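You operate a simulated robot arm through the tools that you are given. There is no shell and no other tool. Be economical: measure what you need, move in short steps, check, and stop when the job is done.

You are at the controls of a simulated robot arm. One attempt, no reset.

## Task
Test the three docked batteries once, move the one showing ERR to the grey rack and switch the dock off.

Only the result counts: the job must be done as asked and must still hold three seconds after the hand-in. Knocking over, shifting, dropping, spilling or breaking anything else fails it.

## Robot
A 7-joint arm with a two-finger parallel gripper, fixed in place. Base frame: the origin is at the foot of the arm, x ahead of it, y to its left, z up; the work surface is at about z = 0.004. Readings come in m, degrees, newtons and seconds.
With the tool pointing down near the work surface it reaches from about 0.22 to 0.58 m from the base axis. Its first joint turns from -66.0 to 66.0 degrees. Payload 2.5 kg.
The TCP is the grasp point between the finger pads, 0.023 m short of the fingertips. In the tool frame z runs along the fingers and y along their closing line. Largest opening 0.094 m; finger width 0.038, thickness 0.01; the body of the gripper, 0.054 by 0.096 m, starts 0.039 m behind the TCP.
Orientation is told as [roll, pitch, yaw] about the base's x, y, z axes, in that order, counted from this pose: with the fingers straight down and closing along the base's y, the tool's x points along the base's -x, its y along +y and its z along -z.

## Interface
- The arm moves only by the tool apply_moves. Its arguments are lists of equal length, an entry for each row: "travel": the shift along the base's x, y, z in m, a list of three; "angular": the turn, a rotation vector about the base's x, y, z in degrees, a list of three; "claw": the finger opening in m, from 0 to 0.094. In form: {"travel": [[tx, ty, tz], ...], "angular": [[rx, ry, rz], ...], "claw": [claw, ...]}. A call has 1 to 10 rows; each row shifts and turns the commanded pose from where the row before left it. Each row takes 0.2 s and may step no farther than 0.05 m and 8.6 degrees from the row before; otherwise, or with a gripper value out of range, the whole call is refused. A pose out of reach is approached as far as the arm can. The call stops where the force on the tool passes 40 N (or 10 N more than at its start, if that is more) or the arm is blocked; 0.2 s more then pass. The fingers move at their own pace (about 0.108 m/s each) and stop on an object; they squeeze with about 24 N. The grip force told is the motor's: it shows also when the fingers shut on nothing. Time passes only in rows, and 0.2 s behind the last, so rows that do not move let the fingers close. It gives the time, the measured TCP pose, the force on the tool (base axes), the opening and the grip force at its end, in the units of the frame above (readings bear some noise).
- Cameras (640 x 400 px; columns grow to the right, rows downward): "scene" is fixed at [0.0977, -0.3947, 0.549]; the picture's right is [0.94, -0.33, 0.00], its down [-0.17, -0.48, -0.86] and it looks along [0.29, 0.81, -0.51] (base axes); focal length 280 px, centre (320, 200). "wrist" rides on the gripper at [0.086, 0.016, -0.074] in the tool frame; the picture's right is [-0.18, 0.98, 0.00], its down [-0.58, -0.11, -0.81] and it looks along [-0.79, -0.15, 0.59] (tool axes); focal length 243 px, centre (320, 200). There is no depth. A picture from a camera that has moved, and an enlarged one, comes with that camera's place and axes in the base frame and with its lens.
- capture(camera): a new picture of that camera. It takes no simulated time.
- zoom(camera, box): a new picture of the part [left, top, right, bottom] of that camera's present view, enlarged. It takes no simulated time.
- job_done(): hands the job in; it is judged then, once.

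Go step by step. Nothing tells you positions but the pictures and the camera data: compare them with the known pose of the tool, close in by small moves and look again before you grip or let go. The budget is 120 turns and 64 pictures, counting those below and the enlarged ones. Unless the task says otherwise, let go and move clear before handing in, and close with one line.

The tools are called after "Call:" as a command line: name --argument value ..., lists and objects as JSON in quotes. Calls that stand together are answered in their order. apply_moves: Moves the arm, as the interface text tells. Its arguments: {"type":"object","properties":{"travel":{"type":"array"},"angular":{"type":"array"},"claw":{"type":"array"}},"required":["travel","angular","claw"]} The other tools are called the same way: capture (camera) takes a picture; zoom (camera, box) takes an enlarged picture of a part of a camera's view; job_done () hands the job in.

At the start:

```text
t: 0.0
eef_pos: [0.2756, 0.3476, 0.3245]
orientation: [0.0, -0.1, 0.0]
contact_force: [-0.1, 0.0, 0.1]
width: 0.094
finger_force: 0.0
```

scene: 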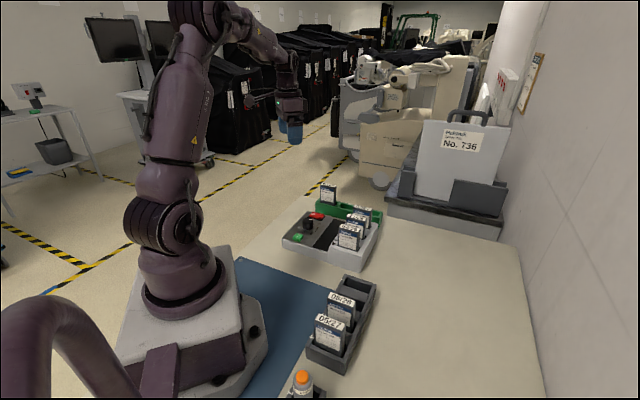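
wrist: 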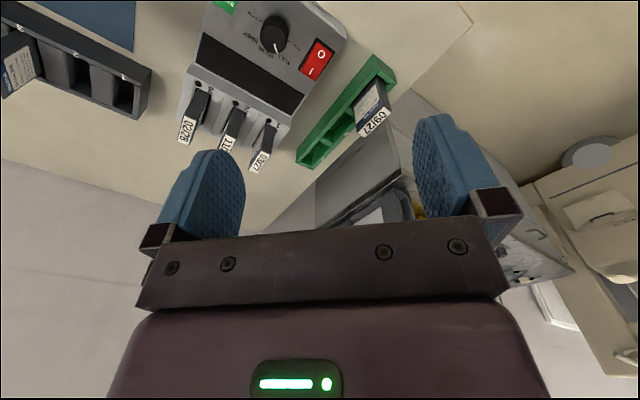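

I see a dock with three batteries, a knob, a red switch, a green button, plus a grey rack and a green rack. I'll zoom in first.

Call:
zoom --camera "scene" --box '[270, 170, 400, 280]'

Call:
zoom --camera "wrist" --box '[160, 0, 400, 180]'

Call:
zoom --camera "scene" --box '[260, 260, 400, 400]'

```text
3.64 times, centred on (335, 225) of scene
camera zoom: at [0.0977, -0.3947, 0.549], right [0.94, -0.33, 0.0], down [-0.17, -0.48, -0.86], along [0.29, 0.81, -0.51], focal length 1019 px, centre (266, 109)
```

zoom: 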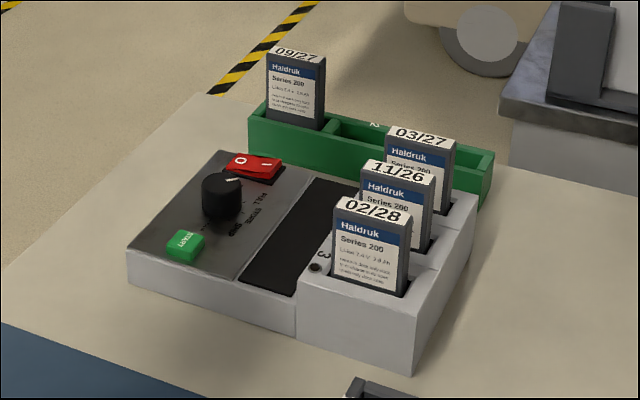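

```text
2.22 times, centred on (280, 90) of wrist
camera zoom: at [0.1896, 0.3657, 0.3988], right [0.18, 0.98, 0.0], down [0.58, -0.11, 0.81], along [0.79, -0.15, -0.59], focal length 539 px, centre (409, 444)
```

zoom: 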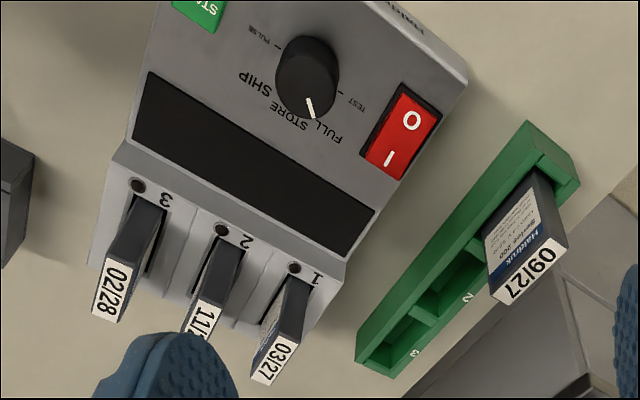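

```text
2.86 times, centred on (330, 330) of scene
camera zoom: at [0.0977, -0.3947, 0.549], right [0.94, -0.33, 0.0], down [-0.17, -0.48, -0.86], along [0.29, 0.81, -0.51], focal length 800 px, centre (291, -171)
```

zoom: 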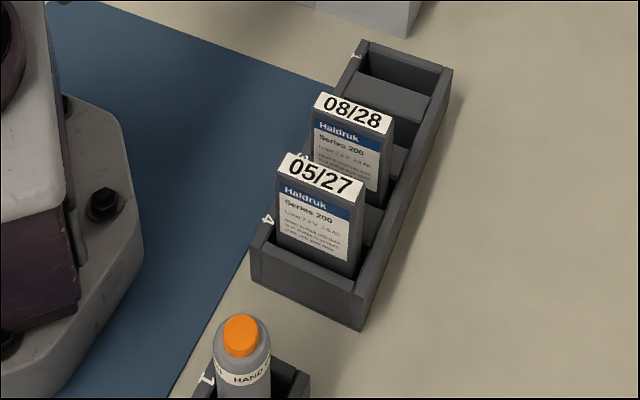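

The dock panel (start ~(0.256,0.242), knob ~(0.301,0.286), rocker ~(0.346,0.332)) is turned about 45°, and the batteries run from (0.37,0.139) to (0.45,0.214) with tops at z≈0.115. I'll yaw the tool -45° and look at the panel closer.

Call:
apply_moves --travel '[[0, -0.01, -0.01], [0, -0.01, -0.01], [0, -0.01, -0.01], [0, -0.01, -0.01], [0, -0.01, -0.01], [0.004, -0.01, -0.01]]' --angular '[[0, 0, -7.5], [0, 0, -7.5], [0, 0, -7.5], [0, 0, -7.5], [0, 0, -7.5], [0, 0, -7.5]]' --claw '[0.094, 0.094, 0.094, 0.094, 0.094, 0.094]'

Call:
capture --camera "wrist"

```text
t: 1.4
eef_pos: [0.2796, 0.2887, 0.2635]
orientation: [0.0, 0.0, -45.1]
contact_force: [0.1, 0.5, -0.4]
width: 0.094
finger_force: 0.1
```

```text
58 pictures are left
camera wrist: at [0.2301, 0.3621, 0.338], right [0.83, 0.56, 0.0], down [0.33, -0.49, 0.81], along [0.45, -0.67, -0.59], focal length 243 px, centre (320, 200)
```

wrist: 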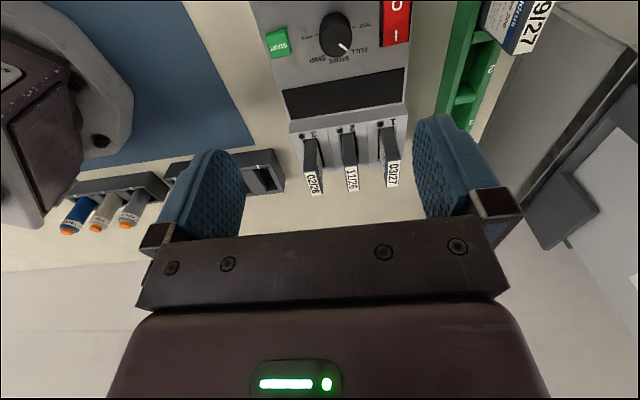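

Call:
zoom --camera "wrist" --box '[240, 0, 420, 112]'

Call:
zoom --camera "scene" --box '[285, 195, 355, 245]'

```text
3.56 times, centred on (330, 56) of wrist
camera zoom: at [0.2301, 0.3621, 0.338], right [0.83, 0.56, 0.0], down [0.33, -0.49, 0.81], along [0.45, -0.67, -0.59], focal length 863 px, centre (284, 712)
```

zoom: 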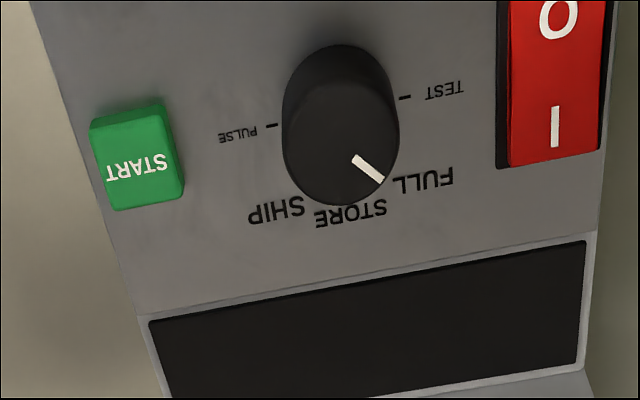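

```text
8.00 times, centred on (320, 220) of scene
camera zoom: at [0.0977, -0.3947, 0.549], right [0.94, -0.33, 0.0], down [-0.17, -0.48, -0.86], along [0.29, 0.81, -0.51], focal length 2241 px, centre (320, 40)
```

zoom: 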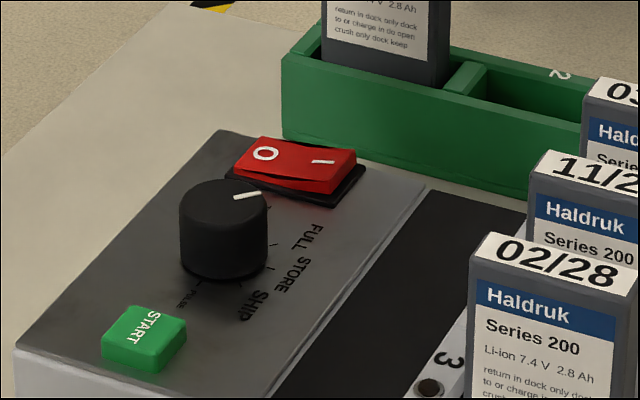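

The rocker seems to be at O (off), the knob points at FULL, and TEST is 45° counter-clockwise from above. I put the knob at about (0.303,0.284) with its top at z≈0.055. I'll descend above it with the claw at 0.062 and check.

Call:
apply_moves --travel '[[0.0115, -0.0025, -0.04], [0.0116, -0.0025, -0.04], [0, 0, -0.04], [0, 0, -0.035], [0, 0, 0]]' --angular '[[0, 0, 0], [0, 0, 0], [0, 0, 0], [0, 0, 0], [0, 0, 0]]' --claw '[0.062, 0.062, 0.062, 0.062, 0.062]'

Call:
capture --camera "wrist"

Call:
zoom --camera "scene" --box '[260, 150, 390, 250]'

```text
t: 2.6
eef_pos: [0.3022, 0.2845, 0.1089]
orientation: [0.0, 0.0, -45.0]
contact_force: [-0.2, 1.9, -0.1]
width: 0.0622
finger_force: 0.0
```

```text
55 pictures are left
camera wrist: at [0.2532, 0.3583, 0.1831], right [0.82, 0.57, 0.0], down [0.33, -0.49, 0.81], along [0.46, -0.66, -0.59], focal length 243 px, centre (320, 200)
```

wrist: 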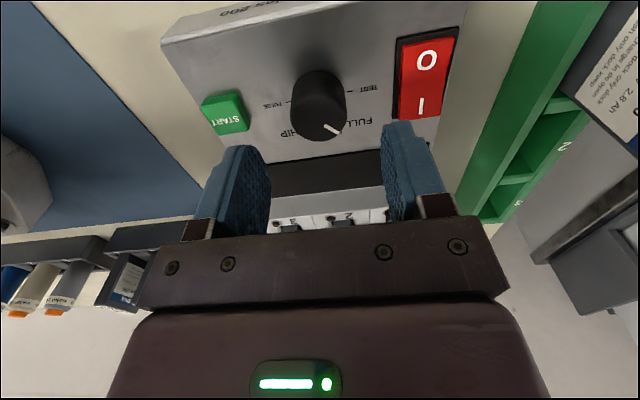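

```text
4.00 times, centred on (325, 200) of scene
camera zoom: at [0.0977, -0.3947, 0.549], right [0.94, -0.33, 0.0], down [-0.17, -0.48, -0.86], along [0.29, 0.81, -0.51], focal length 1120 px, centre (300, 200)
```

zoom: 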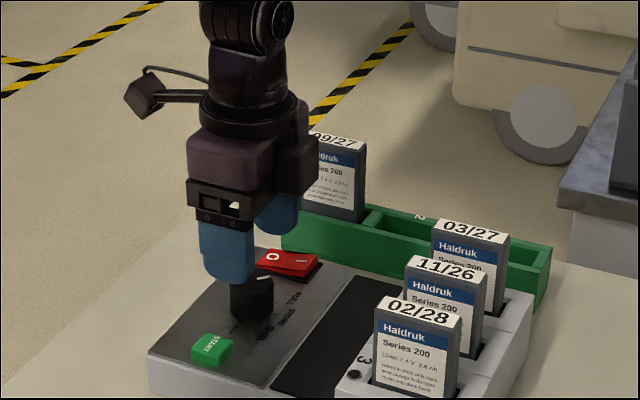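

The knob sits between the fingers. I'll descend and close on it.

Call:
apply_moves --travel '[[0.002, 0, -0.02], [0, 0, -0.02], [0, 0, -0.008], [0, 0, 0], [0, 0, 0], [0, 0, 0]]' --angular '[[0, 0, 0], [0, 0, 0], [0, 0, 0], [0, 0, 0], [0, 0, 0], [0, 0, 0]]' --claw '[0.062, 0.062, 0.062, 0.062, 0.03, 0.03]'

Call:
capture --camera "wrist"

```text
t: 4.0
eef_pos: [0.304, 0.2834, 0.0603]
orientation: [-0.3, 0.0, -45.0]
contact_force: [-12.5, -12.7, 9.3]
width: 0.0338
finger_force: 45.1
```

```text
53 pictures are left
camera wrist: at [0.2546, 0.3568, 0.1348], right [0.82, 0.57, -0.01], down [0.34, -0.48, 0.81], along [0.45, -0.67, -0.59], focal length 243 px, centre (320, 200)
```

wrist: 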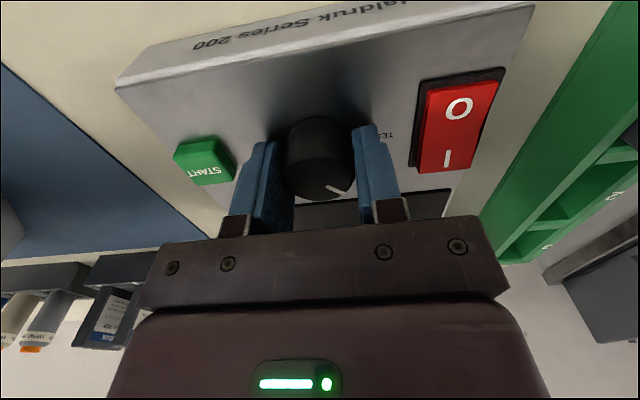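

The grip holds (knob diameter 0.034) but is slightly off-centre along -e1. I'll relax by 1.5 mm and turn +45°.

Call:
apply_moves --travel '[[-0.001, -0.001, 0], [0, 0, 0], [0, 0, 0], [0, 0, 0], [0, 0, 0], [0, 0, 0], [0, 0, 0]]' --angular '[[0, 0, 0], [0, 0, 7.5], [0, 0, 7.5], [0, 0, 7.5], [0, 0, 7.5], [0, 0, 7.5], [0, 0, 7.5]]' --claw '[0.03, 0.03, 0.03, 0.03, 0.03, 0.03, 0.03]'

Call:
capture --camera "wrist"

```text
t: 5.6
eef_pos: [0.3052, 0.2842, 0.0614]
orientation: [0.2, -0.2, -3.2]
contact_force: [1.7, 2.4, -3.7]
width: 0.034
finger_force: 45.2
stopped in row 7: the force on the tool passed its limit (the readings are from after the stop); the commanded pose is now the measured one
```

```text
52 pictures are left
camera wrist: at [0.2191, 0.3066, 0.1348], right [0.24, 0.97, 0.01], down [0.57, -0.14, 0.81], along [0.79, -0.19, -0.59], focal length 243 px, centre (320, 200)
```

wrist: 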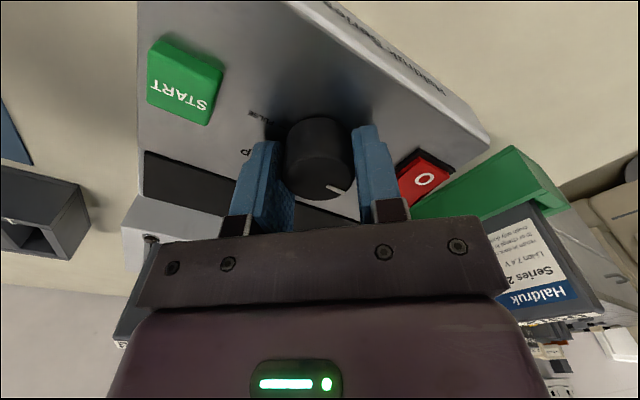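

The knob turned with the claw by about 42° to what seems an end stop. I'll open, lift and check the pointer.

Call:
apply_moves --travel '[[0, 0, 0], [0, 0, 0], [0, 0, 0.04], [0, 0, 0.04], [-0.01, 0.01, 0.04]]' --angular '[[0, 0, 0], [0, 0, 0], [0, 0, 0], [0, 0, 0], [0, 0, 0]]' --claw '[0.06, 0.06, 0.06, 0.06, 0.06]'

Call:
zoom --camera "wrist" --box '[200, 0, 440, 150]'

```text
t: 6.8
eef_pos: [0.2951, 0.2922, 0.1809]
orientation: [0.4, -0.3, -3.2]
contact_force: [-0.3, -0.3, -0.6]
width: 0.0599
finger_force: 0.1
```

```text
2.67 times, centred on (320, 75) of wrist
camera zoom: at [0.2092, 0.3144, 0.2544], right [0.24, 0.97, 0.01], down [0.57, -0.14, 0.81], along [0.79, -0.19, -0.59], focal length 647 px, centre (320, 533)
```

zoom: 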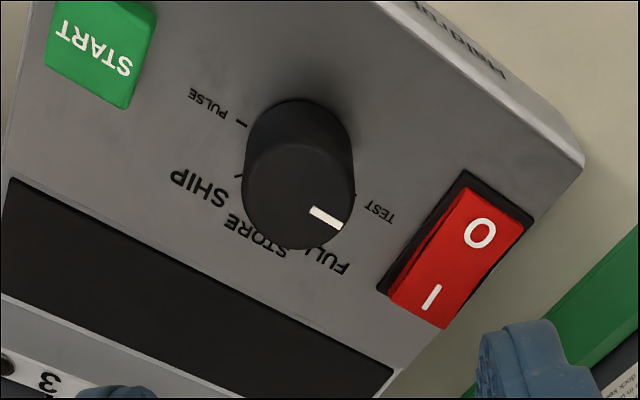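

The pointer is on TEST. Next I'll turn to yaw +45° with closed fingers, above the I end of the rocker at ~(0.3605,0.3195).

Call:
apply_moves --travel '[[0.0109, 0.00455, -0.01], [0.0109, 0.00455, -0.01], [0.0109, 0.00455, -0.01], [0.0109, 0.00455, -0.015], [0.0109, 0.00455, -0.015], [0.0109, 0.00455, -0.015], [0, 0, 0]]' --angular '[[0, 0, 8.04], [0, 0, 8.04], [0, 0, 8.04], [0, 0, 8.04], [0, 0, 8.04], [0, 0, 8.0], [0, 0, 0]]' --claw '[0.0, 0.0, 0.0, 0.0, 0.0, 0.0, 0.0]'

Call:
capture --camera "wrist"

Call:
zoom --camera "scene" --box '[270, 150, 400, 250]'

```text
t: 8.4
eef_pos: [0.3604, 0.3233, 0.1069]
orientation: [0.2, -0.3, 45.1]
contact_force: [0.1, 0.3, -0.4]
width: 0.0
finger_force: 23.3
```

```text
50 pictures are left
camera wrist: at [0.2877, 0.273, 0.1805], right [-0.57, 0.82, 0.01], down [0.49, 0.33, 0.81], along [0.66, 0.46, -0.59], focal length 243 px, centre (320, 200)
```

wrist: 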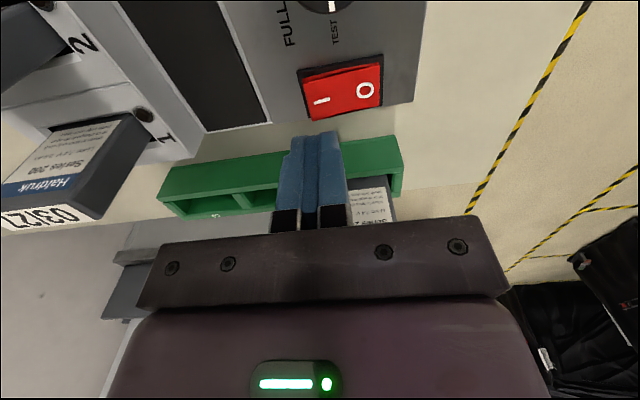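

```text
4.00 times, centred on (335, 200) of scene
camera zoom: at [0.0977, -0.3947, 0.549], right [0.94, -0.33, 0.0], down [-0.17, -0.48, -0.86], along [0.29, 0.81, -0.51], focal length 1120 px, centre (260, 200)
```

zoom: 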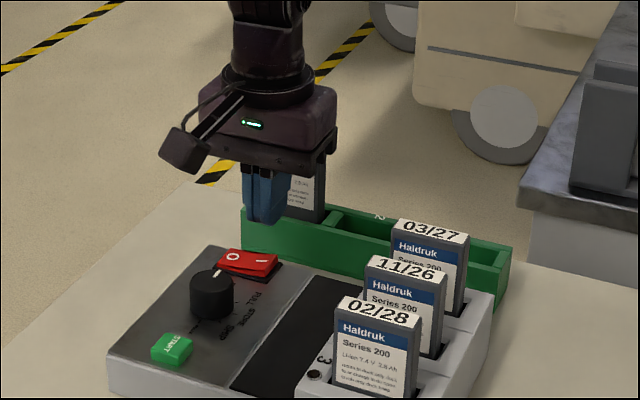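

The fingertips are right above the I mark. I'll press down in small steps.

Call:
apply_moves --travel '[[0.0005, -0.003, -0.02], [0, 0, -0.017], [0, 0, -0.003], [0, 0, -0.003], [0, 0, -0.003], [0, 0, -0.002]]' --angular '[[0, 0, 0], [0, 0, 0], [0, 0, 0], [0, 0, 0], [0, 0, 0], [0, 0, 0]]' --claw '[0, 0, 0, 0, 0, 0]'

Call:
capture --camera "wrist"

Call:
zoom --camera "scene" --box '[270, 170, 400, 270]'

```text
t: 9.4
eef_pos: [0.3617, 0.319, 0.0677]
orientation: [0.3, -0.1, 45.0]
contact_force: [-2.7, -1.5, 7.3]
width: 0.0002
finger_force: 23.9
stopped in row 4: the force on the tool passed its limit (the readings are from after the stop); the commanded pose is now the measured one
```

```text
48 pictures are left
camera wrist: at [0.2882, 0.2695, 0.1413], right [-0.57, 0.82, 0.01], down [0.49, 0.33, 0.81], along [0.66, 0.46, -0.59], focal length 243 px, centre (320, 200)
```

wrist: 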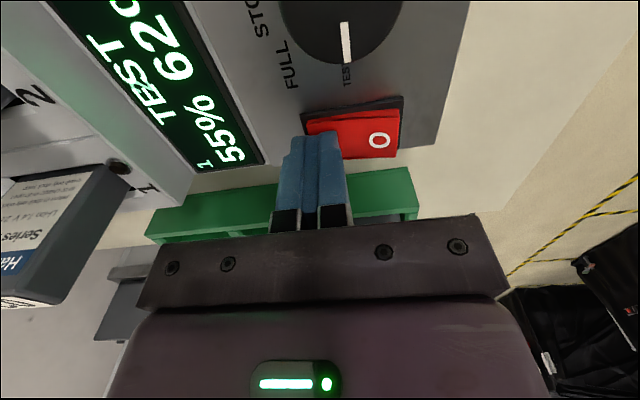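

```text
4.00 times, centred on (335, 220) of scene
camera zoom: at [0.0977, -0.3947, 0.549], right [0.94, -0.33, 0.0], down [-0.17, -0.48, -0.86], along [0.29, 0.81, -0.51], focal length 1120 px, centre (260, 120)
```

zoom: 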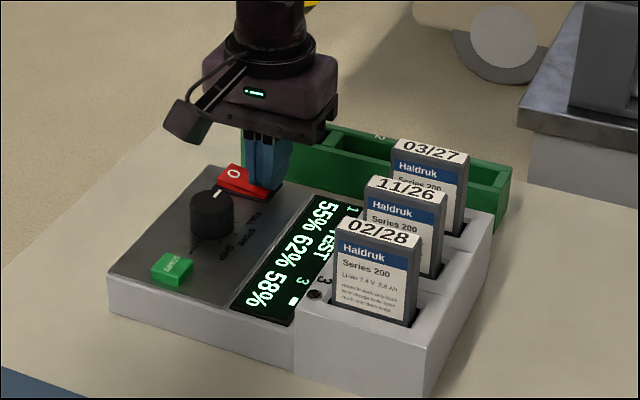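

The dock is on and shows TEST with three readings. Now I'll lift and go above START.

Call:
apply_moves --travel '[[0, 0, 0.04], [-0.035, -0.026, 0], [-0.035, -0.026, 0], [-0.035, -0.0258, 0], [0, 0, -0.01], [0, 0, 0]]' --angular '[[0, 0, 0], [0, 0, 0], [0, 0, 0], [0, 0, 0], [0, 0, 0], [0, 0, 0]]' --claw '[0, 0, 0, 0, 0, 0]'

Call:
capture --camera "wrist"

Call:
zoom --camera "scene" --box '[270, 170, 400, 270]'

```text
t: 10.8
eef_pos: [0.2551, 0.2425, 0.0968]
orientation: [0.2, -0.1, 44.9]
contact_force: [0.0, 0.9, -0.3]
width: 0.0
finger_force: 24.1
```

```text
46 pictures are left
camera wrist: at [0.1833, 0.1926, 0.1704], right [-0.57, 0.82, 0.01], down [0.49, 0.33, 0.81], along [0.66, 0.46, -0.59], focal length 243 px, centre (320, 200)
```

wrist: 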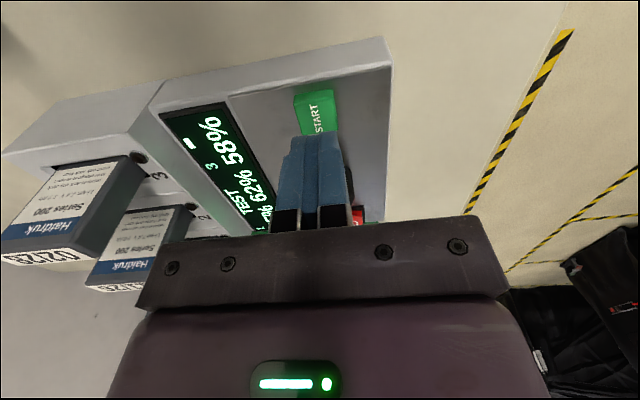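

```text
4.00 times, centred on (335, 220) of scene
camera zoom: at [0.0977, -0.3947, 0.549], right [0.94, -0.33, 0.0], down [-0.17, -0.48, -0.86], along [0.29, 0.81, -0.51], focal length 1120 px, centre (260, 120)
```

zoom: 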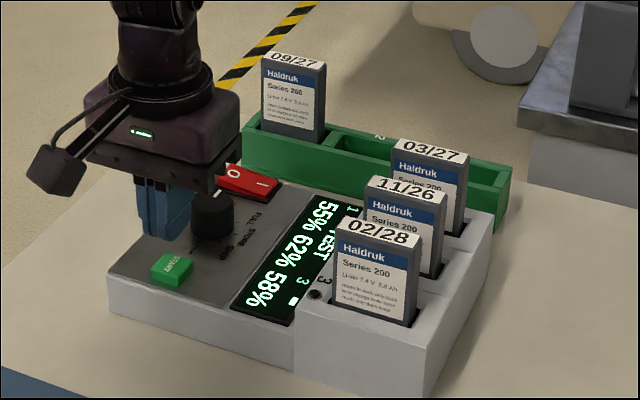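

START is directly below the fingertips. I'll press once and release.

Call:
apply_moves --travel '[[0.001, -0.001, -0.02], [0, 0, -0.013], [0, 0, -0.003], [0, 0, -0.003], [0, 0, -0.003], [0, 0, -0.002]]' --angular '[[0, 0, 0], [0, 0, 0], [0, 0, 0], [0, 0, 0], [0, 0, 0], [0, 0, 0]]' --claw '[0, 0, 0, 0, 0, 0]'

Call:
zoom --camera "scene" --box '[270, 170, 400, 270]'

```text
t: 11.5
eef_pos: [0.2571, 0.2414, 0.065]
orientation: [0.2, -0.2, 45.0]
contact_force: [-4.0, -3.0, 15.7]
width: 0.0005
finger_force: 24.1
stopped in row 3: the force on the tool passed its limit (the readings are from after the stop); the commanded pose is now the measured one
```

```text
4.00 times, centred on (335, 220) of scene
camera zoom: at [0.0977, -0.3947, 0.549], right [0.94, -0.33, 0.0], down [-0.17, -0.48, -0.86], along [0.29, 0.81, -0.51], focal length 1120 px, centre (260, 120)
```

zoom: 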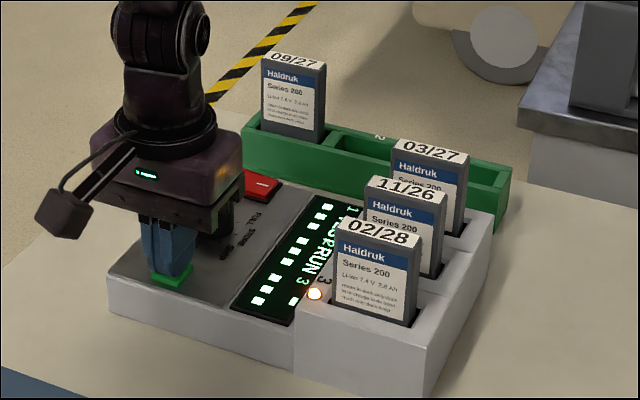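

The test is running. I'll lift straight off and wait for the result.

Call:
apply_moves --travel '[[0, 0, 0.04], [0, 0, 0.04], [0, 0, 0.04], [0, 0, 0], [0, 0, 0], [0, 0, 0], [0, 0, 0], [0, 0, 0], [0, 0, 0], [0, 0, 0]]' --angular '[[0, 0, 0], [0, 0, 0], [0, 0, 0], [0, 0, 0], [0, 0, 0], [0, 0, 0], [0, 0, 0], [0, 0, 0], [0, 0, 0], [0, 0, 0]]' --claw '[0, 0, 0, 0, 0, 0, 0, 0, 0, 0]'

Call:
zoom --camera "scene" --box '[270, 170, 400, 270]'

Call:
capture --camera "wrist"

```text
t: 13.7
eef_pos: [0.2567, 0.2405, 0.1836]
orientation: [0.2, -0.2, 45.2]
contact_force: [0.5, -0.1, 0.1]
width: 0.0
finger_force: 24.2
```

```text
4.00 times, centred on (335, 220) of scene
camera zoom: at [0.0977, -0.3947, 0.549], right [0.94, -0.33, 0.0], down [-0.17, -0.48, -0.86], along [0.29, 0.81, -0.51], focal length 1120 px, centre (260, 120)
```

zoom: 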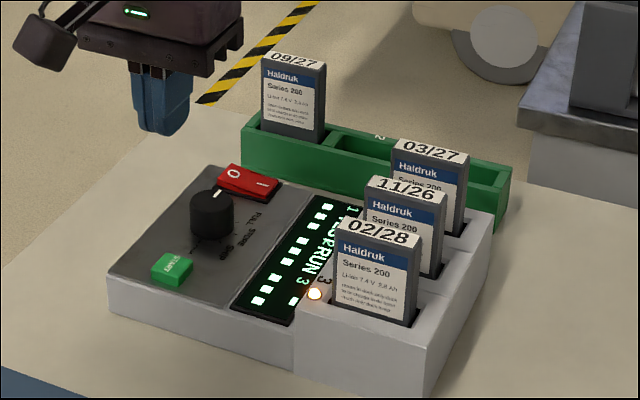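

```text
42 pictures are left
camera wrist: at [0.1846, 0.1913, 0.2576], right [-0.57, 0.82, 0.0], down [0.49, 0.33, 0.81], along [0.66, 0.46, -0.59], focal length 243 px, centre (320, 200)
```

wrist: 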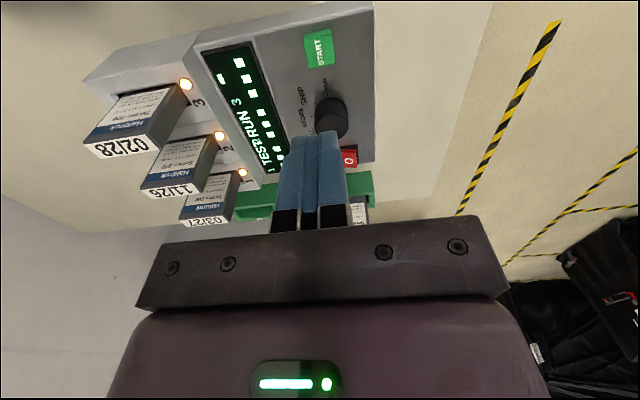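

The test is still running. While it does, I'll move high above the batteries with the claw open, keeping yaw +45°.

Call:
apply_moves --travel '[[0, 0, 0.03], [0.03, -0.02, 0], [0.03, -0.02, 0], [0.03, -0.02, 0], [0, 0, 0], [0, 0, 0], [0, 0, 0], [0, 0, 0], [0, 0, 0], [0, 0, 0]]' --angular '[[0, 0, 0], [0, 0, 0], [0, 0, 0], [0, 0, 0], [0, 0, 0], [0, 0, 0], [0, 0, 0], [0, 0, 0], [0, 0, 0], [0, 0, 0]]' --claw '[0.094, 0.094, 0.094, 0.094, 0.094, 0.094, 0.094, 0.094, 0.094, 0.094]'

Call:
capture --camera "wrist"

Call:
zoom --camera "scene" --box '[270, 170, 400, 270]'

```text
t: 15.9
eef_pos: [0.3452, 0.1808, 0.2124]
orientation: [0.2, -0.1, 45.1]
contact_force: [-0.3, 0.2, 0.2]
width: 0.0941
finger_force: 0.0
```

```text
41 pictures are left
camera wrist: at [0.2734, 0.1322, 0.2867], right [-0.57, 0.82, 0.0], down [0.49, 0.33, 0.81], along [0.66, 0.46, -0.59], focal length 243 px, centre (320, 200)
```

wrist: 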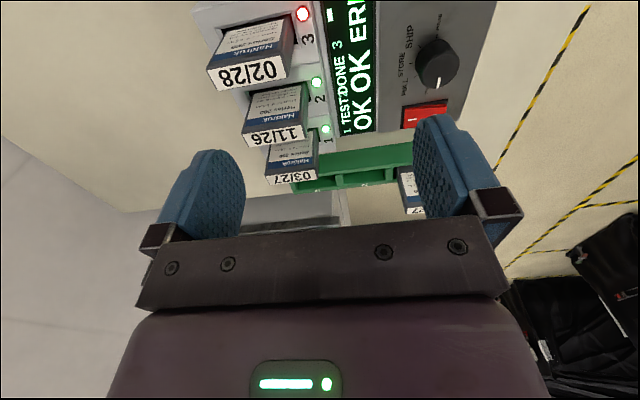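

```text
4.00 times, centred on (335, 220) of scene
camera zoom: at [0.0977, -0.3947, 0.549], right [0.94, -0.33, 0.0], down [-0.17, -0.48, -0.86], along [0.29, 0.81, -0.51], focal length 1120 px, centre (260, 120)
```

zoom: 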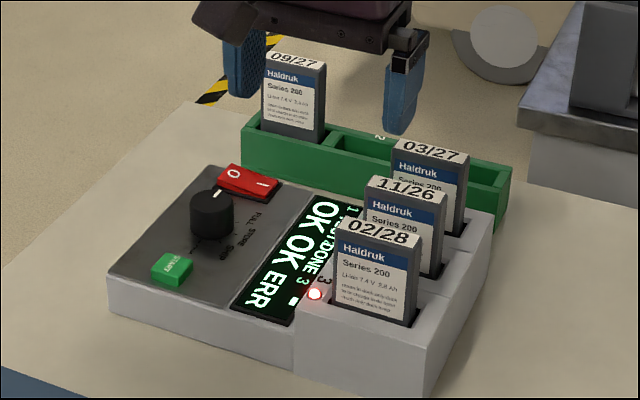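

The result is OK, OK, ERR: battery 3 (02/28) with the red LED is the bad one. It's at about (0.371,0.1395), and I'll move above it.

Call:
apply_moves --travel '[[0.013, -0.0206, 0], [0.013, -0.0207, 0], [0, 0, -0.03], [0, 0, -0.027], [0, 0, 0]]' --angular '[[0, 0, 0], [0, 0, 0], [0, 0, 0], [0, 0, 0], [0, 0, 0]]' --claw '[0.094, 0.094, 0.094, 0.094, 0.094]'

Call:
capture --camera "wrist"

Call:
zoom --camera "scene" --box '[290, 160, 420, 260]'

```text
t: 17.1
eef_pos: [0.3745, 0.14, 0.155]
orientation: [0.1, -0.2, 45.0]
contact_force: [-0.2, 0.6, -1.2]
width: 0.0939
finger_force: 0.0
```

```text
39 pictures are left
camera wrist: at [0.3014, 0.0906, 0.2288], right [-0.57, 0.82, 0.0], down [0.49, 0.33, 0.81], along [0.67, 0.46, -0.59], focal length 243 px, centre (320, 200)
```

wrist: 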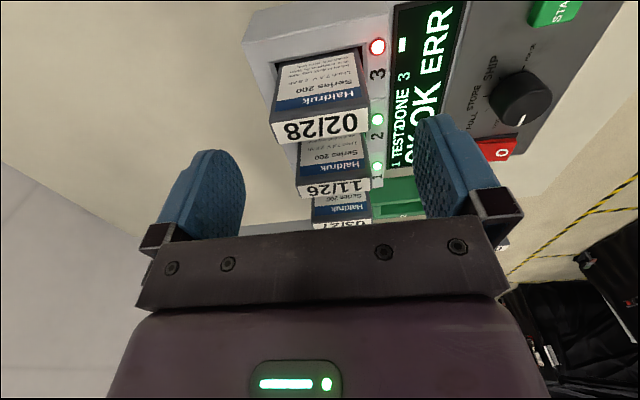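

```text
4.00 times, centred on (355, 210) of scene
camera zoom: at [0.0977, -0.3947, 0.549], right [0.94, -0.33, 0.0], down [-0.17, -0.48, -0.86], along [0.29, 0.81, -0.51], focal length 1120 px, centre (180, 160)
```

zoom: 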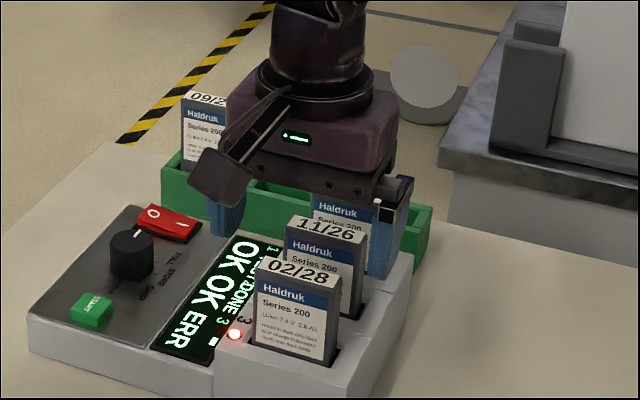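

The battery is centred between the fingers. I'll descend to z≈0.098 and grip across its width.

Call:
apply_moves --travel '[[-0.001, 0, -0.02], [0, 0, -0.02], [0, 0, -0.017], [0, 0, 0], [0, 0, 0], [0, 0, 0], [0, 0, 0]]' --angular '[[0, 0, 0], [0, 0, 0], [0, 0, 0], [0, 0, 0], [0, 0, 0], [0, 0, 0], [0, 0, 0]]' --claw '[0.094, 0.094, 0.094, 0.08, 0.07, 0.045, 0.045]'

Call:
capture --camera "wrist"

Call:
zoom --camera "scene" --box '[290, 160, 420, 260]'

```text
t: 18.7
eef_pos: [0.3727, 0.1384, 0.0985]
orientation: [0.2, -0.2, 45.1]
contact_force: [1.2, -0.4, -1.2]
width: 0.056
finger_force: 24.1
```

```text
37 pictures are left
camera wrist: at [0.3007, 0.0896, 0.1729], right [-0.57, 0.82, 0.0], down [0.49, 0.33, 0.81], along [0.66, 0.46, -0.59], focal length 243 px, centre (320, 200)
```

wrist: 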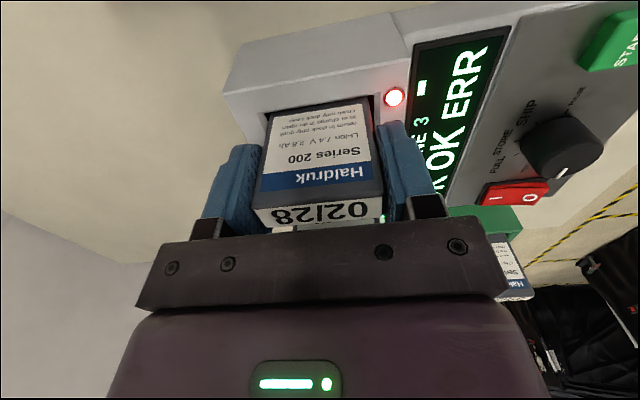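

```text
4.00 times, centred on (355, 210) of scene
camera zoom: at [0.0977, -0.3947, 0.549], right [0.94, -0.33, 0.0], down [-0.17, -0.48, -0.86], along [0.29, 0.81, -0.51], focal length 1120 px, centre (180, 160)
```

zoom: 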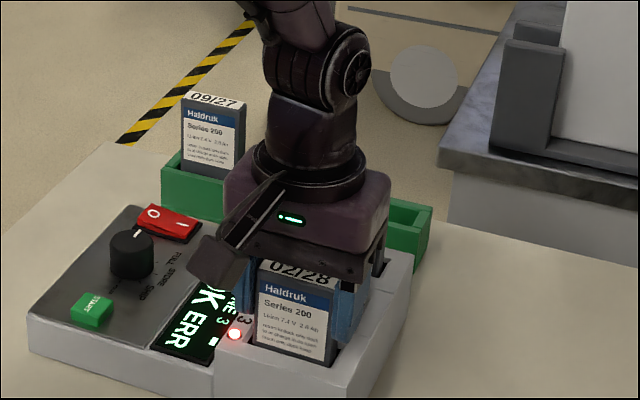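

I have it gripped at a width of 0.056. Lifting straight up.

Call:
apply_moves --travel '[[0, 0, 0.01], [0, 0, 0.02], [0, 0, 0.03], [0, 0, 0.03], [0, 0, 0.03], [0, 0, 0.02]]' --angular '[[0, 0, 0], [0, 0, 0], [0, 0, 0], [0, 0, 0], [0, 0, 0], [0, 0, 0]]' --claw '[0.045, 0.045, 0.045, 0.045, 0.045, 0.045]'

Call:
capture --camera "scene"

Call:
capture --camera "wrist"

```text
t: 20.1
eef_pos: [0.3727, 0.1385, 0.2406]
orientation: [0.2, -0.1, 45.0]
contact_force: [-0.3, 0.4, -1.2]
width: 0.0562
finger_force: 23.4
```

```text
35 pictures are left
```

scene: 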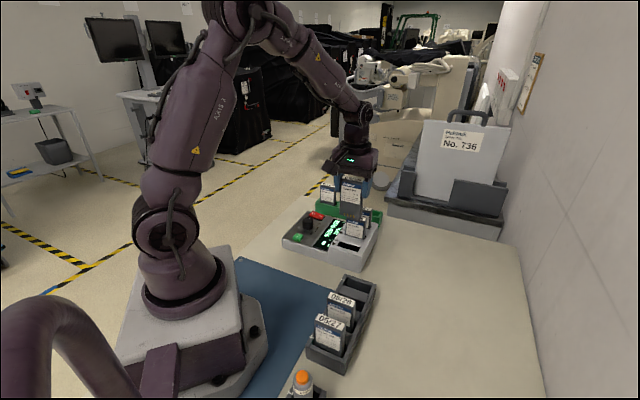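

```text
34 pictures are left
camera wrist: at [0.3, 0.0899, 0.315], right [-0.57, 0.82, 0.01], down [0.49, 0.33, 0.81], along [0.67, 0.46, -0.59], focal length 243 px, centre (320, 200)
```

wrist: 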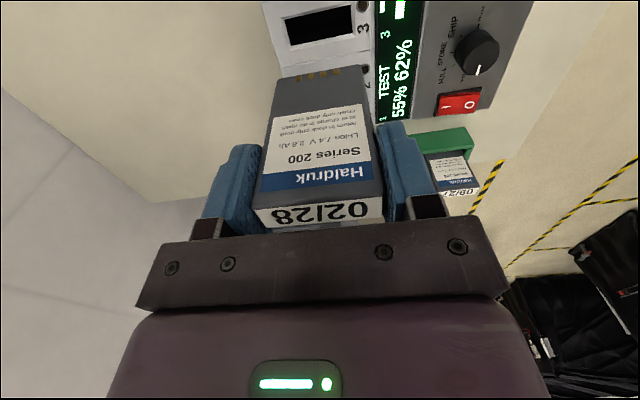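

The battery is about 0.10 m long, with its bottom ~0.084 m below the TCP. Now I'll study the grey rack.

Call:
zoom --camera "scene" --box '[290, 265, 390, 375]'

```text
3.64 times, centred on (340, 320) of scene
camera zoom: at [0.0977, -0.3947, 0.549], right [0.94, -0.33, 0.0], down [-0.17, -0.48, -0.86], along [0.29, 0.81, -0.51], focal length 1019 px, centre (247, -236)
```

zoom: 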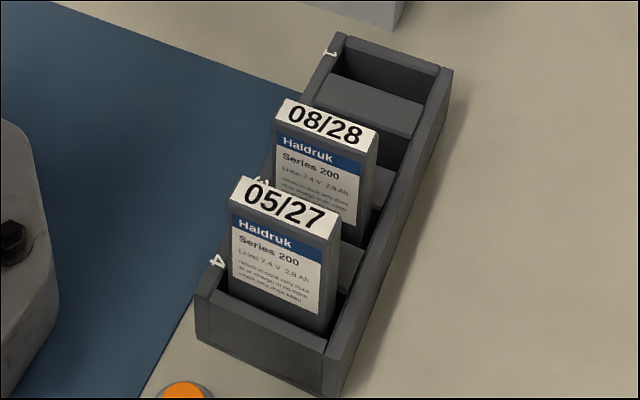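

I'll move the held battery toward the rack, staying high and a little behind slot 1, and look with the wrist camera.

Call:
apply_moves --travel '[[-0.0157, -0.0396, 0], [-0.0157, -0.0396, 0], [-0.0157, -0.0396, 0], [-0.0157, -0.0396, 0], [0, 0, 0]]' --angular '[[0, 0, 0], [0, 0, 0], [0, 0, 0], [0, 0, 0], [0, 0, 0]]' --claw '[0.045, 0.045, 0.045, 0.045, 0.045]'

Call:
capture --camera "wrist"

Call:
zoom --camera "scene" --box '[280, 220, 440, 380]'

```text
t: 21.3
eef_pos: [0.3057, -0.02, 0.2426]
orientation: [0.2, -0.2, 45.1]
contact_force: [-0.1, 0.6, -2.3]
width: 0.0558
finger_force: 23.3
```

```text
32 pictures are left
camera wrist: at [0.2336, -0.0685, 0.3151], right [-0.57, 0.82, 0.0], down [0.49, 0.33, 0.81], along [0.66, 0.46, -0.59], focal length 243 px, centre (320, 200)
```

wrist: 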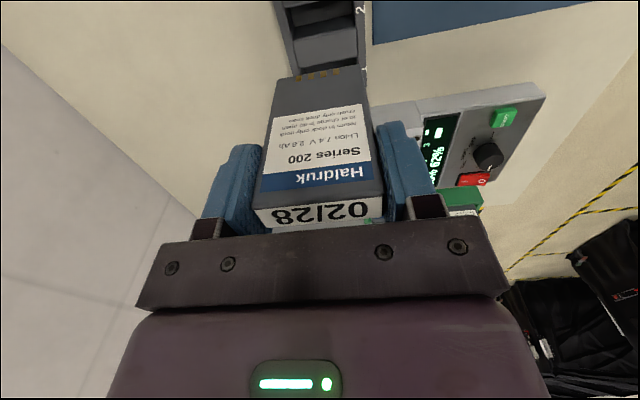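

```text
2.50 times, centred on (360, 300) of scene
camera zoom: at [0.0977, -0.3947, 0.549], right [0.94, -0.33, 0.0], down [-0.17, -0.48, -0.86], along [0.29, 0.81, -0.51], focal length 700 px, centre (220, -50)
```

zoom: 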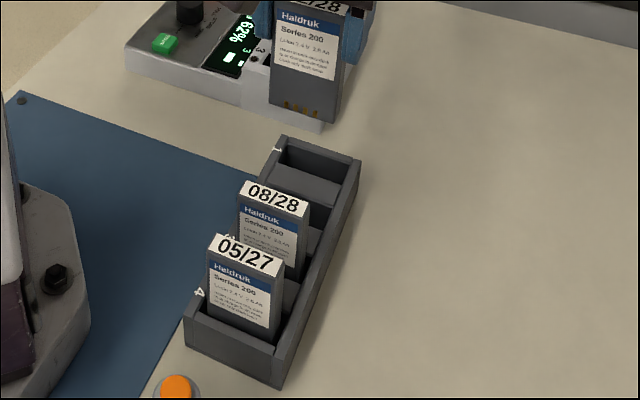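

The battery hides slot 1 in this view. I'll shift sideways (+e2) to see the rack beside it.

Call:
apply_moves --travel '[[0.03, -0.03, 0], [0.035, -0.035, 0], [0, 0, 0]]' --angular '[[0, 0, 0], [0, 0, 0], [0, 0, 0]]' --claw '[0.045, 0.045, 0.045]'

Call:
zoom --camera "wrist" --box '[320, 0, 560, 150]'

```text
t: 22.1
eef_pos: [0.3733, -0.0847, 0.2404]
orientation: [0.2, -0.2, 45.1]
contact_force: [-1.0, -0.4, -1.9]
width: 0.056
finger_force: 23.6
```

```text
2.67 times, centred on (440, 75) of wrist
camera zoom: at [0.3005, -0.1335, 0.3146], right [-0.57, 0.82, 0.0], down [0.49, 0.33, 0.81], along [0.66, 0.46, -0.59], focal length 647 px, centre (0, 533)
```

zoom: 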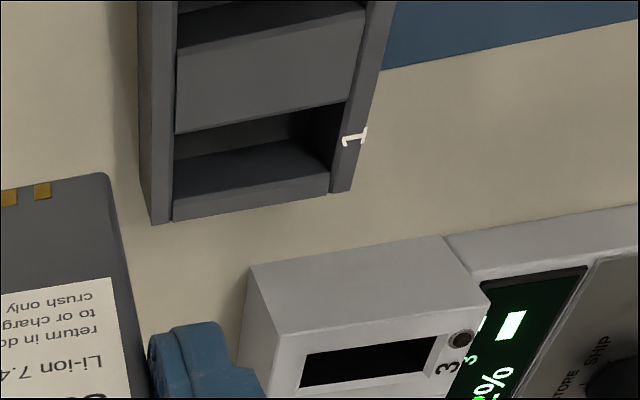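

Slot 1 opening is about 0.063 × 0.028 m, centred at ~(0.340,0.018), with the rim at z≈0.042; this matches the pitch of the other batteries. I'll go above it and lower to just over the rim.

Call:
apply_moves --travel '[[-0.0115, 0.034, 0], [-0.0115, 0.034, 0], [-0.0115, 0.034, 0], [0, 0, -0.04], [0, 0, -0.04], [0, 0, -0.017], [0, 0, 0]]' --angular '[[0, 0, 0], [0, 0, 0], [0, 0, 0], [0, 0, 0], [0, 0, 0], [0, 0, 0], [0, 0, 0]]' --claw '[0.045, 0.045, 0.045, 0.045, 0.045, 0.045, 0.045]'

Call:
capture --camera "wrist"

Call:
zoom --camera "scene" --box '[290, 230, 420, 340]'

```text
t: 23.7
eef_pos: [0.3413, 0.0186, 0.1438]
orientation: [0.2, -0.2, 45.1]
contact_force: [-0.6, -0.6, -1.6]
width: 0.0561
finger_force: 23.8
```

```text
29 pictures are left
camera wrist: at [0.2676, -0.0305, 0.2171], right [-0.57, 0.82, 0.0], down [0.49, 0.33, 0.81], along [0.66, 0.46, -0.59], focal length 243 px, centre (320, 200)
```

wrist: 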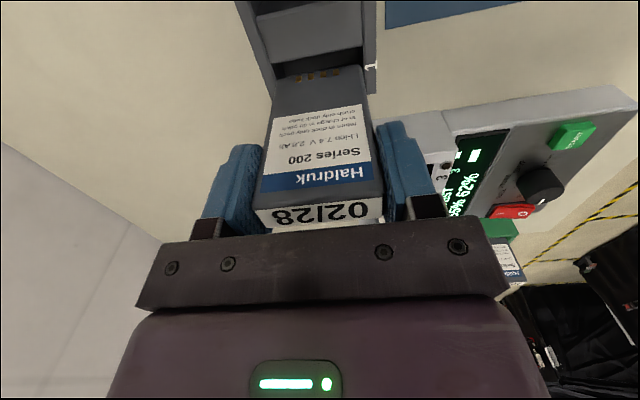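

```text
3.64 times, centred on (355, 285) of scene
camera zoom: at [0.0977, -0.3947, 0.549], right [0.94, -0.33, 0.0], down [-0.17, -0.48, -0.86], along [0.29, 0.81, -0.51], focal length 1019 px, centre (193, -109)
```

zoom: 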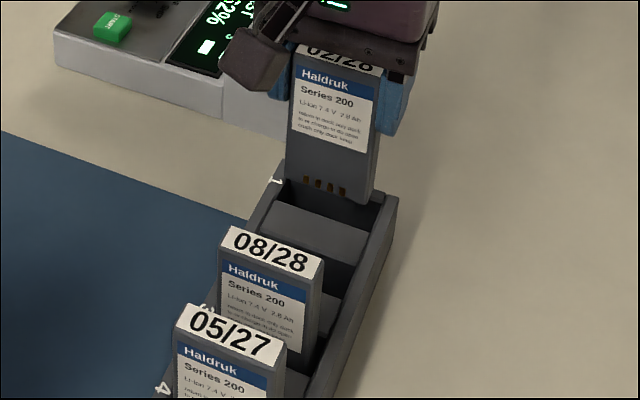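

The battery is hovering over the slot. I'll zoom on its bottom edge against the opening.

Call:
zoom --camera "wrist" --box '[230, 0, 410, 112]'

```text
3.56 times, centred on (320, 56) of wrist
camera zoom: at [0.2676, -0.0305, 0.2171], right [-0.57, 0.82, 0.0], down [0.49, 0.33, 0.81], along [0.66, 0.46, -0.59], focal length 863 px, centre (320, 712)
```

zoom: 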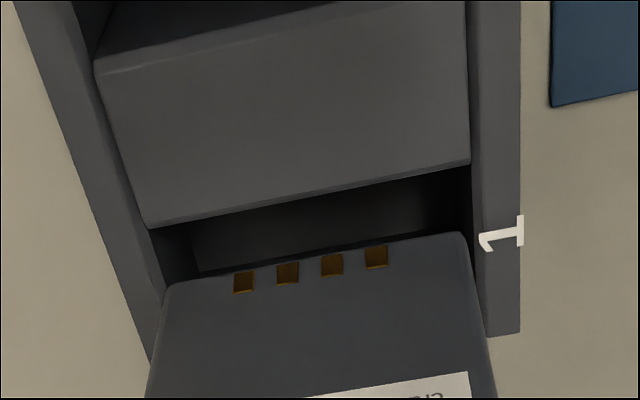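

The battery clears the divider by about 3.5 mm and is near centre, so I'll nudge +e2 1.5 mm and lower into the slot.

Call:
apply_moves --travel '[[0.001, -0.001, -0.005], [0, 0, -0.01], [0, 0, -0.01], [0, 0, -0.005], [0, 0, 0]]' --angular '[[0, 0, 0], [0, 0, 0], [0, 0, 0], [0, 0, 0], [0, 0, 0]]' --claw '[0.045, 0.045, 0.045, 0.045, 0.045]'

Call:
zoom --camera "wrist" --box '[230, 0, 410, 112]'

Call:
zoom --camera "scene" --box '[310, 230, 410, 310]'

```text
t: 24.9
eef_pos: [0.3422, 0.0182, 0.1145]
orientation: [0.2, -0.3, 45.1]
contact_force: [-0.3, -0.1, -2.0]
width: 0.0557
finger_force: 24.0
```

```text
3.56 times, centred on (320, 56) of wrist
camera zoom: at [0.2688, -0.0314, 0.1876], right [-0.57, 0.82, 0.0], down [0.49, 0.33, 0.81], along [0.66, 0.46, -0.59], focal length 863 px, centre (320, 712)
```

zoom: 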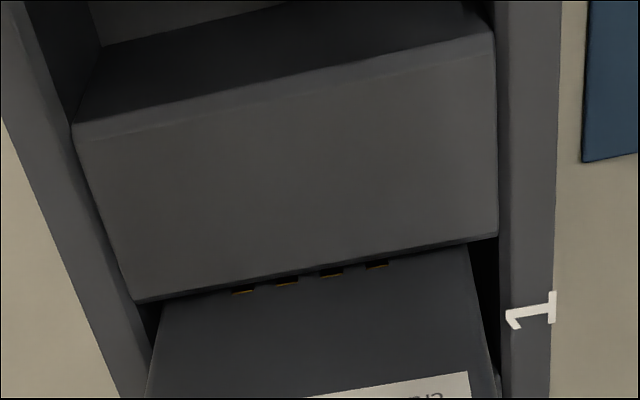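

```text
5.00 times, centred on (360, 270) of scene
camera zoom: at [0.0977, -0.3947, 0.549], right [0.94, -0.33, 0.0], down [-0.17, -0.48, -0.86], along [0.29, 0.81, -0.51], focal length 1401 px, centre (120, -150)
```

zoom: 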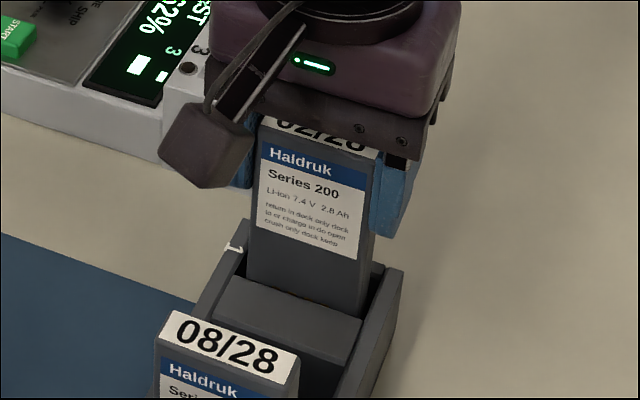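

It's entering the slot freely. I'll continue down gently until it contacts the floor.

Call:
apply_moves --travel '[[0, 0, -0.008], [0, 0, -0.005], [0, 0, -0.003], [0, 0, -0.003], [0, 0, -0.003], [0, 0, -0.003]]' --angular '[[0, 0, 0], [0, 0, 0], [0, 0, 0], [0, 0, 0], [0, 0, 0], [0, 0, 0]]' --claw '[0.045, 0.045, 0.045, 0.045, 0.045, 0.045]'

Call:
zoom --camera "scene" --box '[310, 230, 410, 310]'

```text
t: 26.3
eef_pos: [0.342, 0.0175, 0.089]
orientation: [0.2, -0.3, 45.1]
contact_force: [-5.2, 2.8, 21.0]
width: 0.0556
finger_force: 24.3
```

```text
5.00 times, centred on (360, 270) of scene
camera zoom: at [0.0977, -0.3947, 0.549], right [0.94, -0.33, 0.0], down [-0.17, -0.48, -0.86], along [0.29, 0.81, -0.51], focal length 1401 px, centre (120, -150)
```

zoom: 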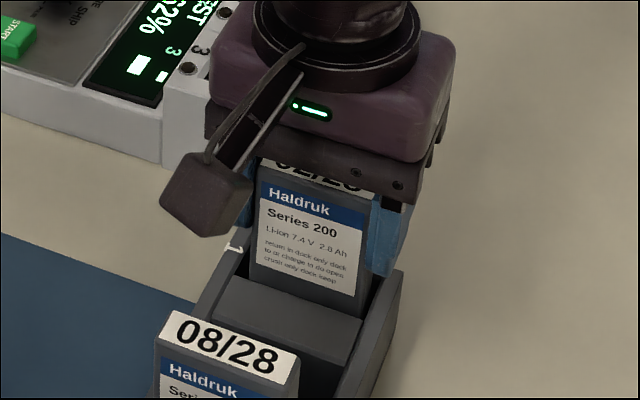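

The battery is seated on the slot floor. I'll open and lift clear.

Call:
apply_moves --travel '[[0, 0, 0.002], [0, 0, 0], [0, 0, 0], [0, 0, 0.03], [0, 0, 0.04], [0, 0, 0.05]]' --angular '[[0, 0, 0], [0, 0, 0], [0, 0, 0], [0, 0, 0], [0, 0, 0], [0, 0, 0]]' --claw '[0.045, 0.08, 0.08, 0.08, 0.08, 0.08]'

Call:
zoom --camera "scene" --box '[270, 170, 430, 350]'

```text
t: 27.7
eef_pos: [0.3408, 0.016, 0.2121]
orientation: [0.3, -0.1, 45.0]
contact_force: [0.1, 1.1, 0.2]
width: 0.08
finger_force: 0.1
```

```text
2.22 times, centred on (350, 260) of scene
camera zoom: at [0.0978, -0.3947, 0.549], right [0.94, -0.33, 0.0], down [-0.17, -0.48, -0.86], along [0.29, 0.81, -0.51], focal length 622 px, centre (253, 67)
```

zoom: 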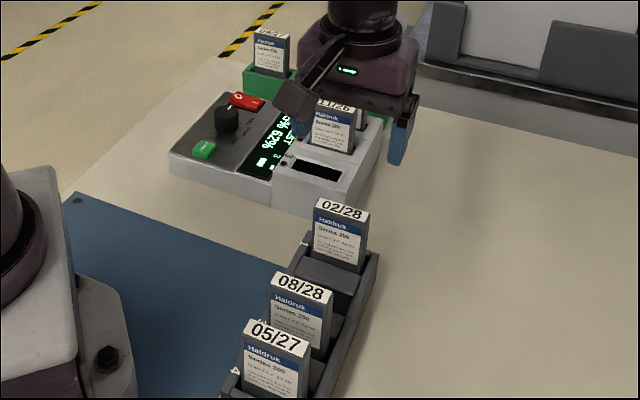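

Battery 02/28 stands in rack slot 1. Now I'll go to the O end of the rocker at ~(0.340,0.340) with the fingers closed.

Call:
apply_moves --travel '[[0, 0.0463, 0], [0, 0.0463, 0], [0, 0.0463, 0], [0, 0.0463, 0], [0, 0.0463, 0], [0, 0.0463, 0], [-0.001, 0.0462, 0], [0, 0, -0.05], [0, 0, -0.05], [0, 0, 0]]' --angular '[[0, 0, 0], [0, 0, 0], [0, 0, 0], [0, 0, 0], [0, 0, 0], [0, 0, 0], [0, 0, 0], [0, 0, 0], [0, 0, 0], [0, 0, 0]]' --claw '[0.08, 0.06, 0.04, 0.0, 0.0, 0.0, 0.0, 0.0, 0.0, 0.0]'

Call:
capture --camera "wrist"

```text
t: 29.9
eef_pos: [0.3417, 0.3434, 0.1085]
orientation: [0.2, -0.3, 45.1]
contact_force: [0.4, -0.2, -0.2]
width: 0.0
finger_force: 23.4
```

```text
22 pictures are left
camera wrist: at [0.2686, 0.2943, 0.1826], right [-0.57, 0.82, 0.0], down [0.49, 0.33, 0.81], along [0.67, 0.46, -0.59], focal length 243 px, centre (320, 200)
```

wrist: 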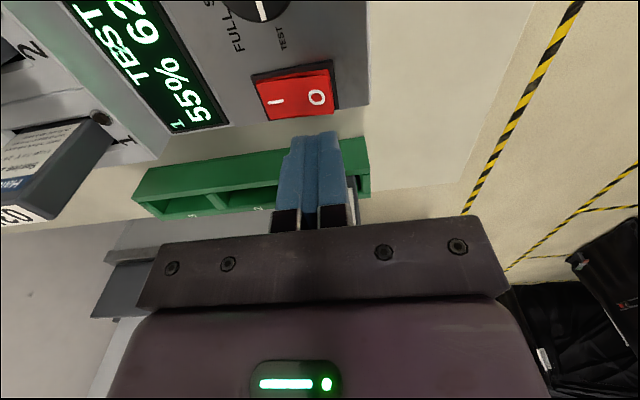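

The fingertips are over O. Pressing down.

Call:
apply_moves --travel '[[-0.002, -0.0015, -0.02], [0, 0, -0.017], [0, 0, -0.003], [0, 0, -0.003], [0, 0, -0.003], [0, 0, -0.002]]' --angular '[[0, 0, 0], [0, 0, 0], [0, 0, 0], [0, 0, 0], [0, 0, 0], [0, 0, 0]]' --claw '[0, 0, 0, 0, 0, 0]'

Call:
capture --camera "wrist"

```text
t: 31.1
eef_pos: [0.3388, 0.3411, 0.0681]
orientation: [0.2, -0.2, 45.2]
contact_force: [-2.2, -2.1, 5.9]
width: 0.0001
finger_force: 24.2
stopped in row 5: the force on the tool passed its limit (the readings are from after the stop); the commanded pose is now the measured one
```

```text
21 pictures are left
camera wrist: at [0.2658, 0.2923, 0.1418], right [-0.57, 0.82, 0.0], down [0.49, 0.33, 0.81], along [0.66, 0.46, -0.59], focal length 243 px, centre (320, 200)
```

wrist: 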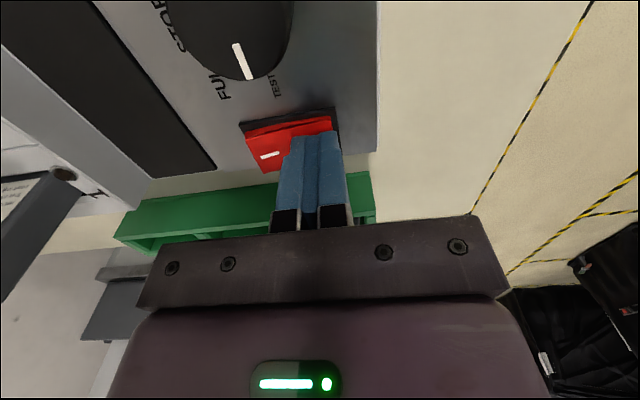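

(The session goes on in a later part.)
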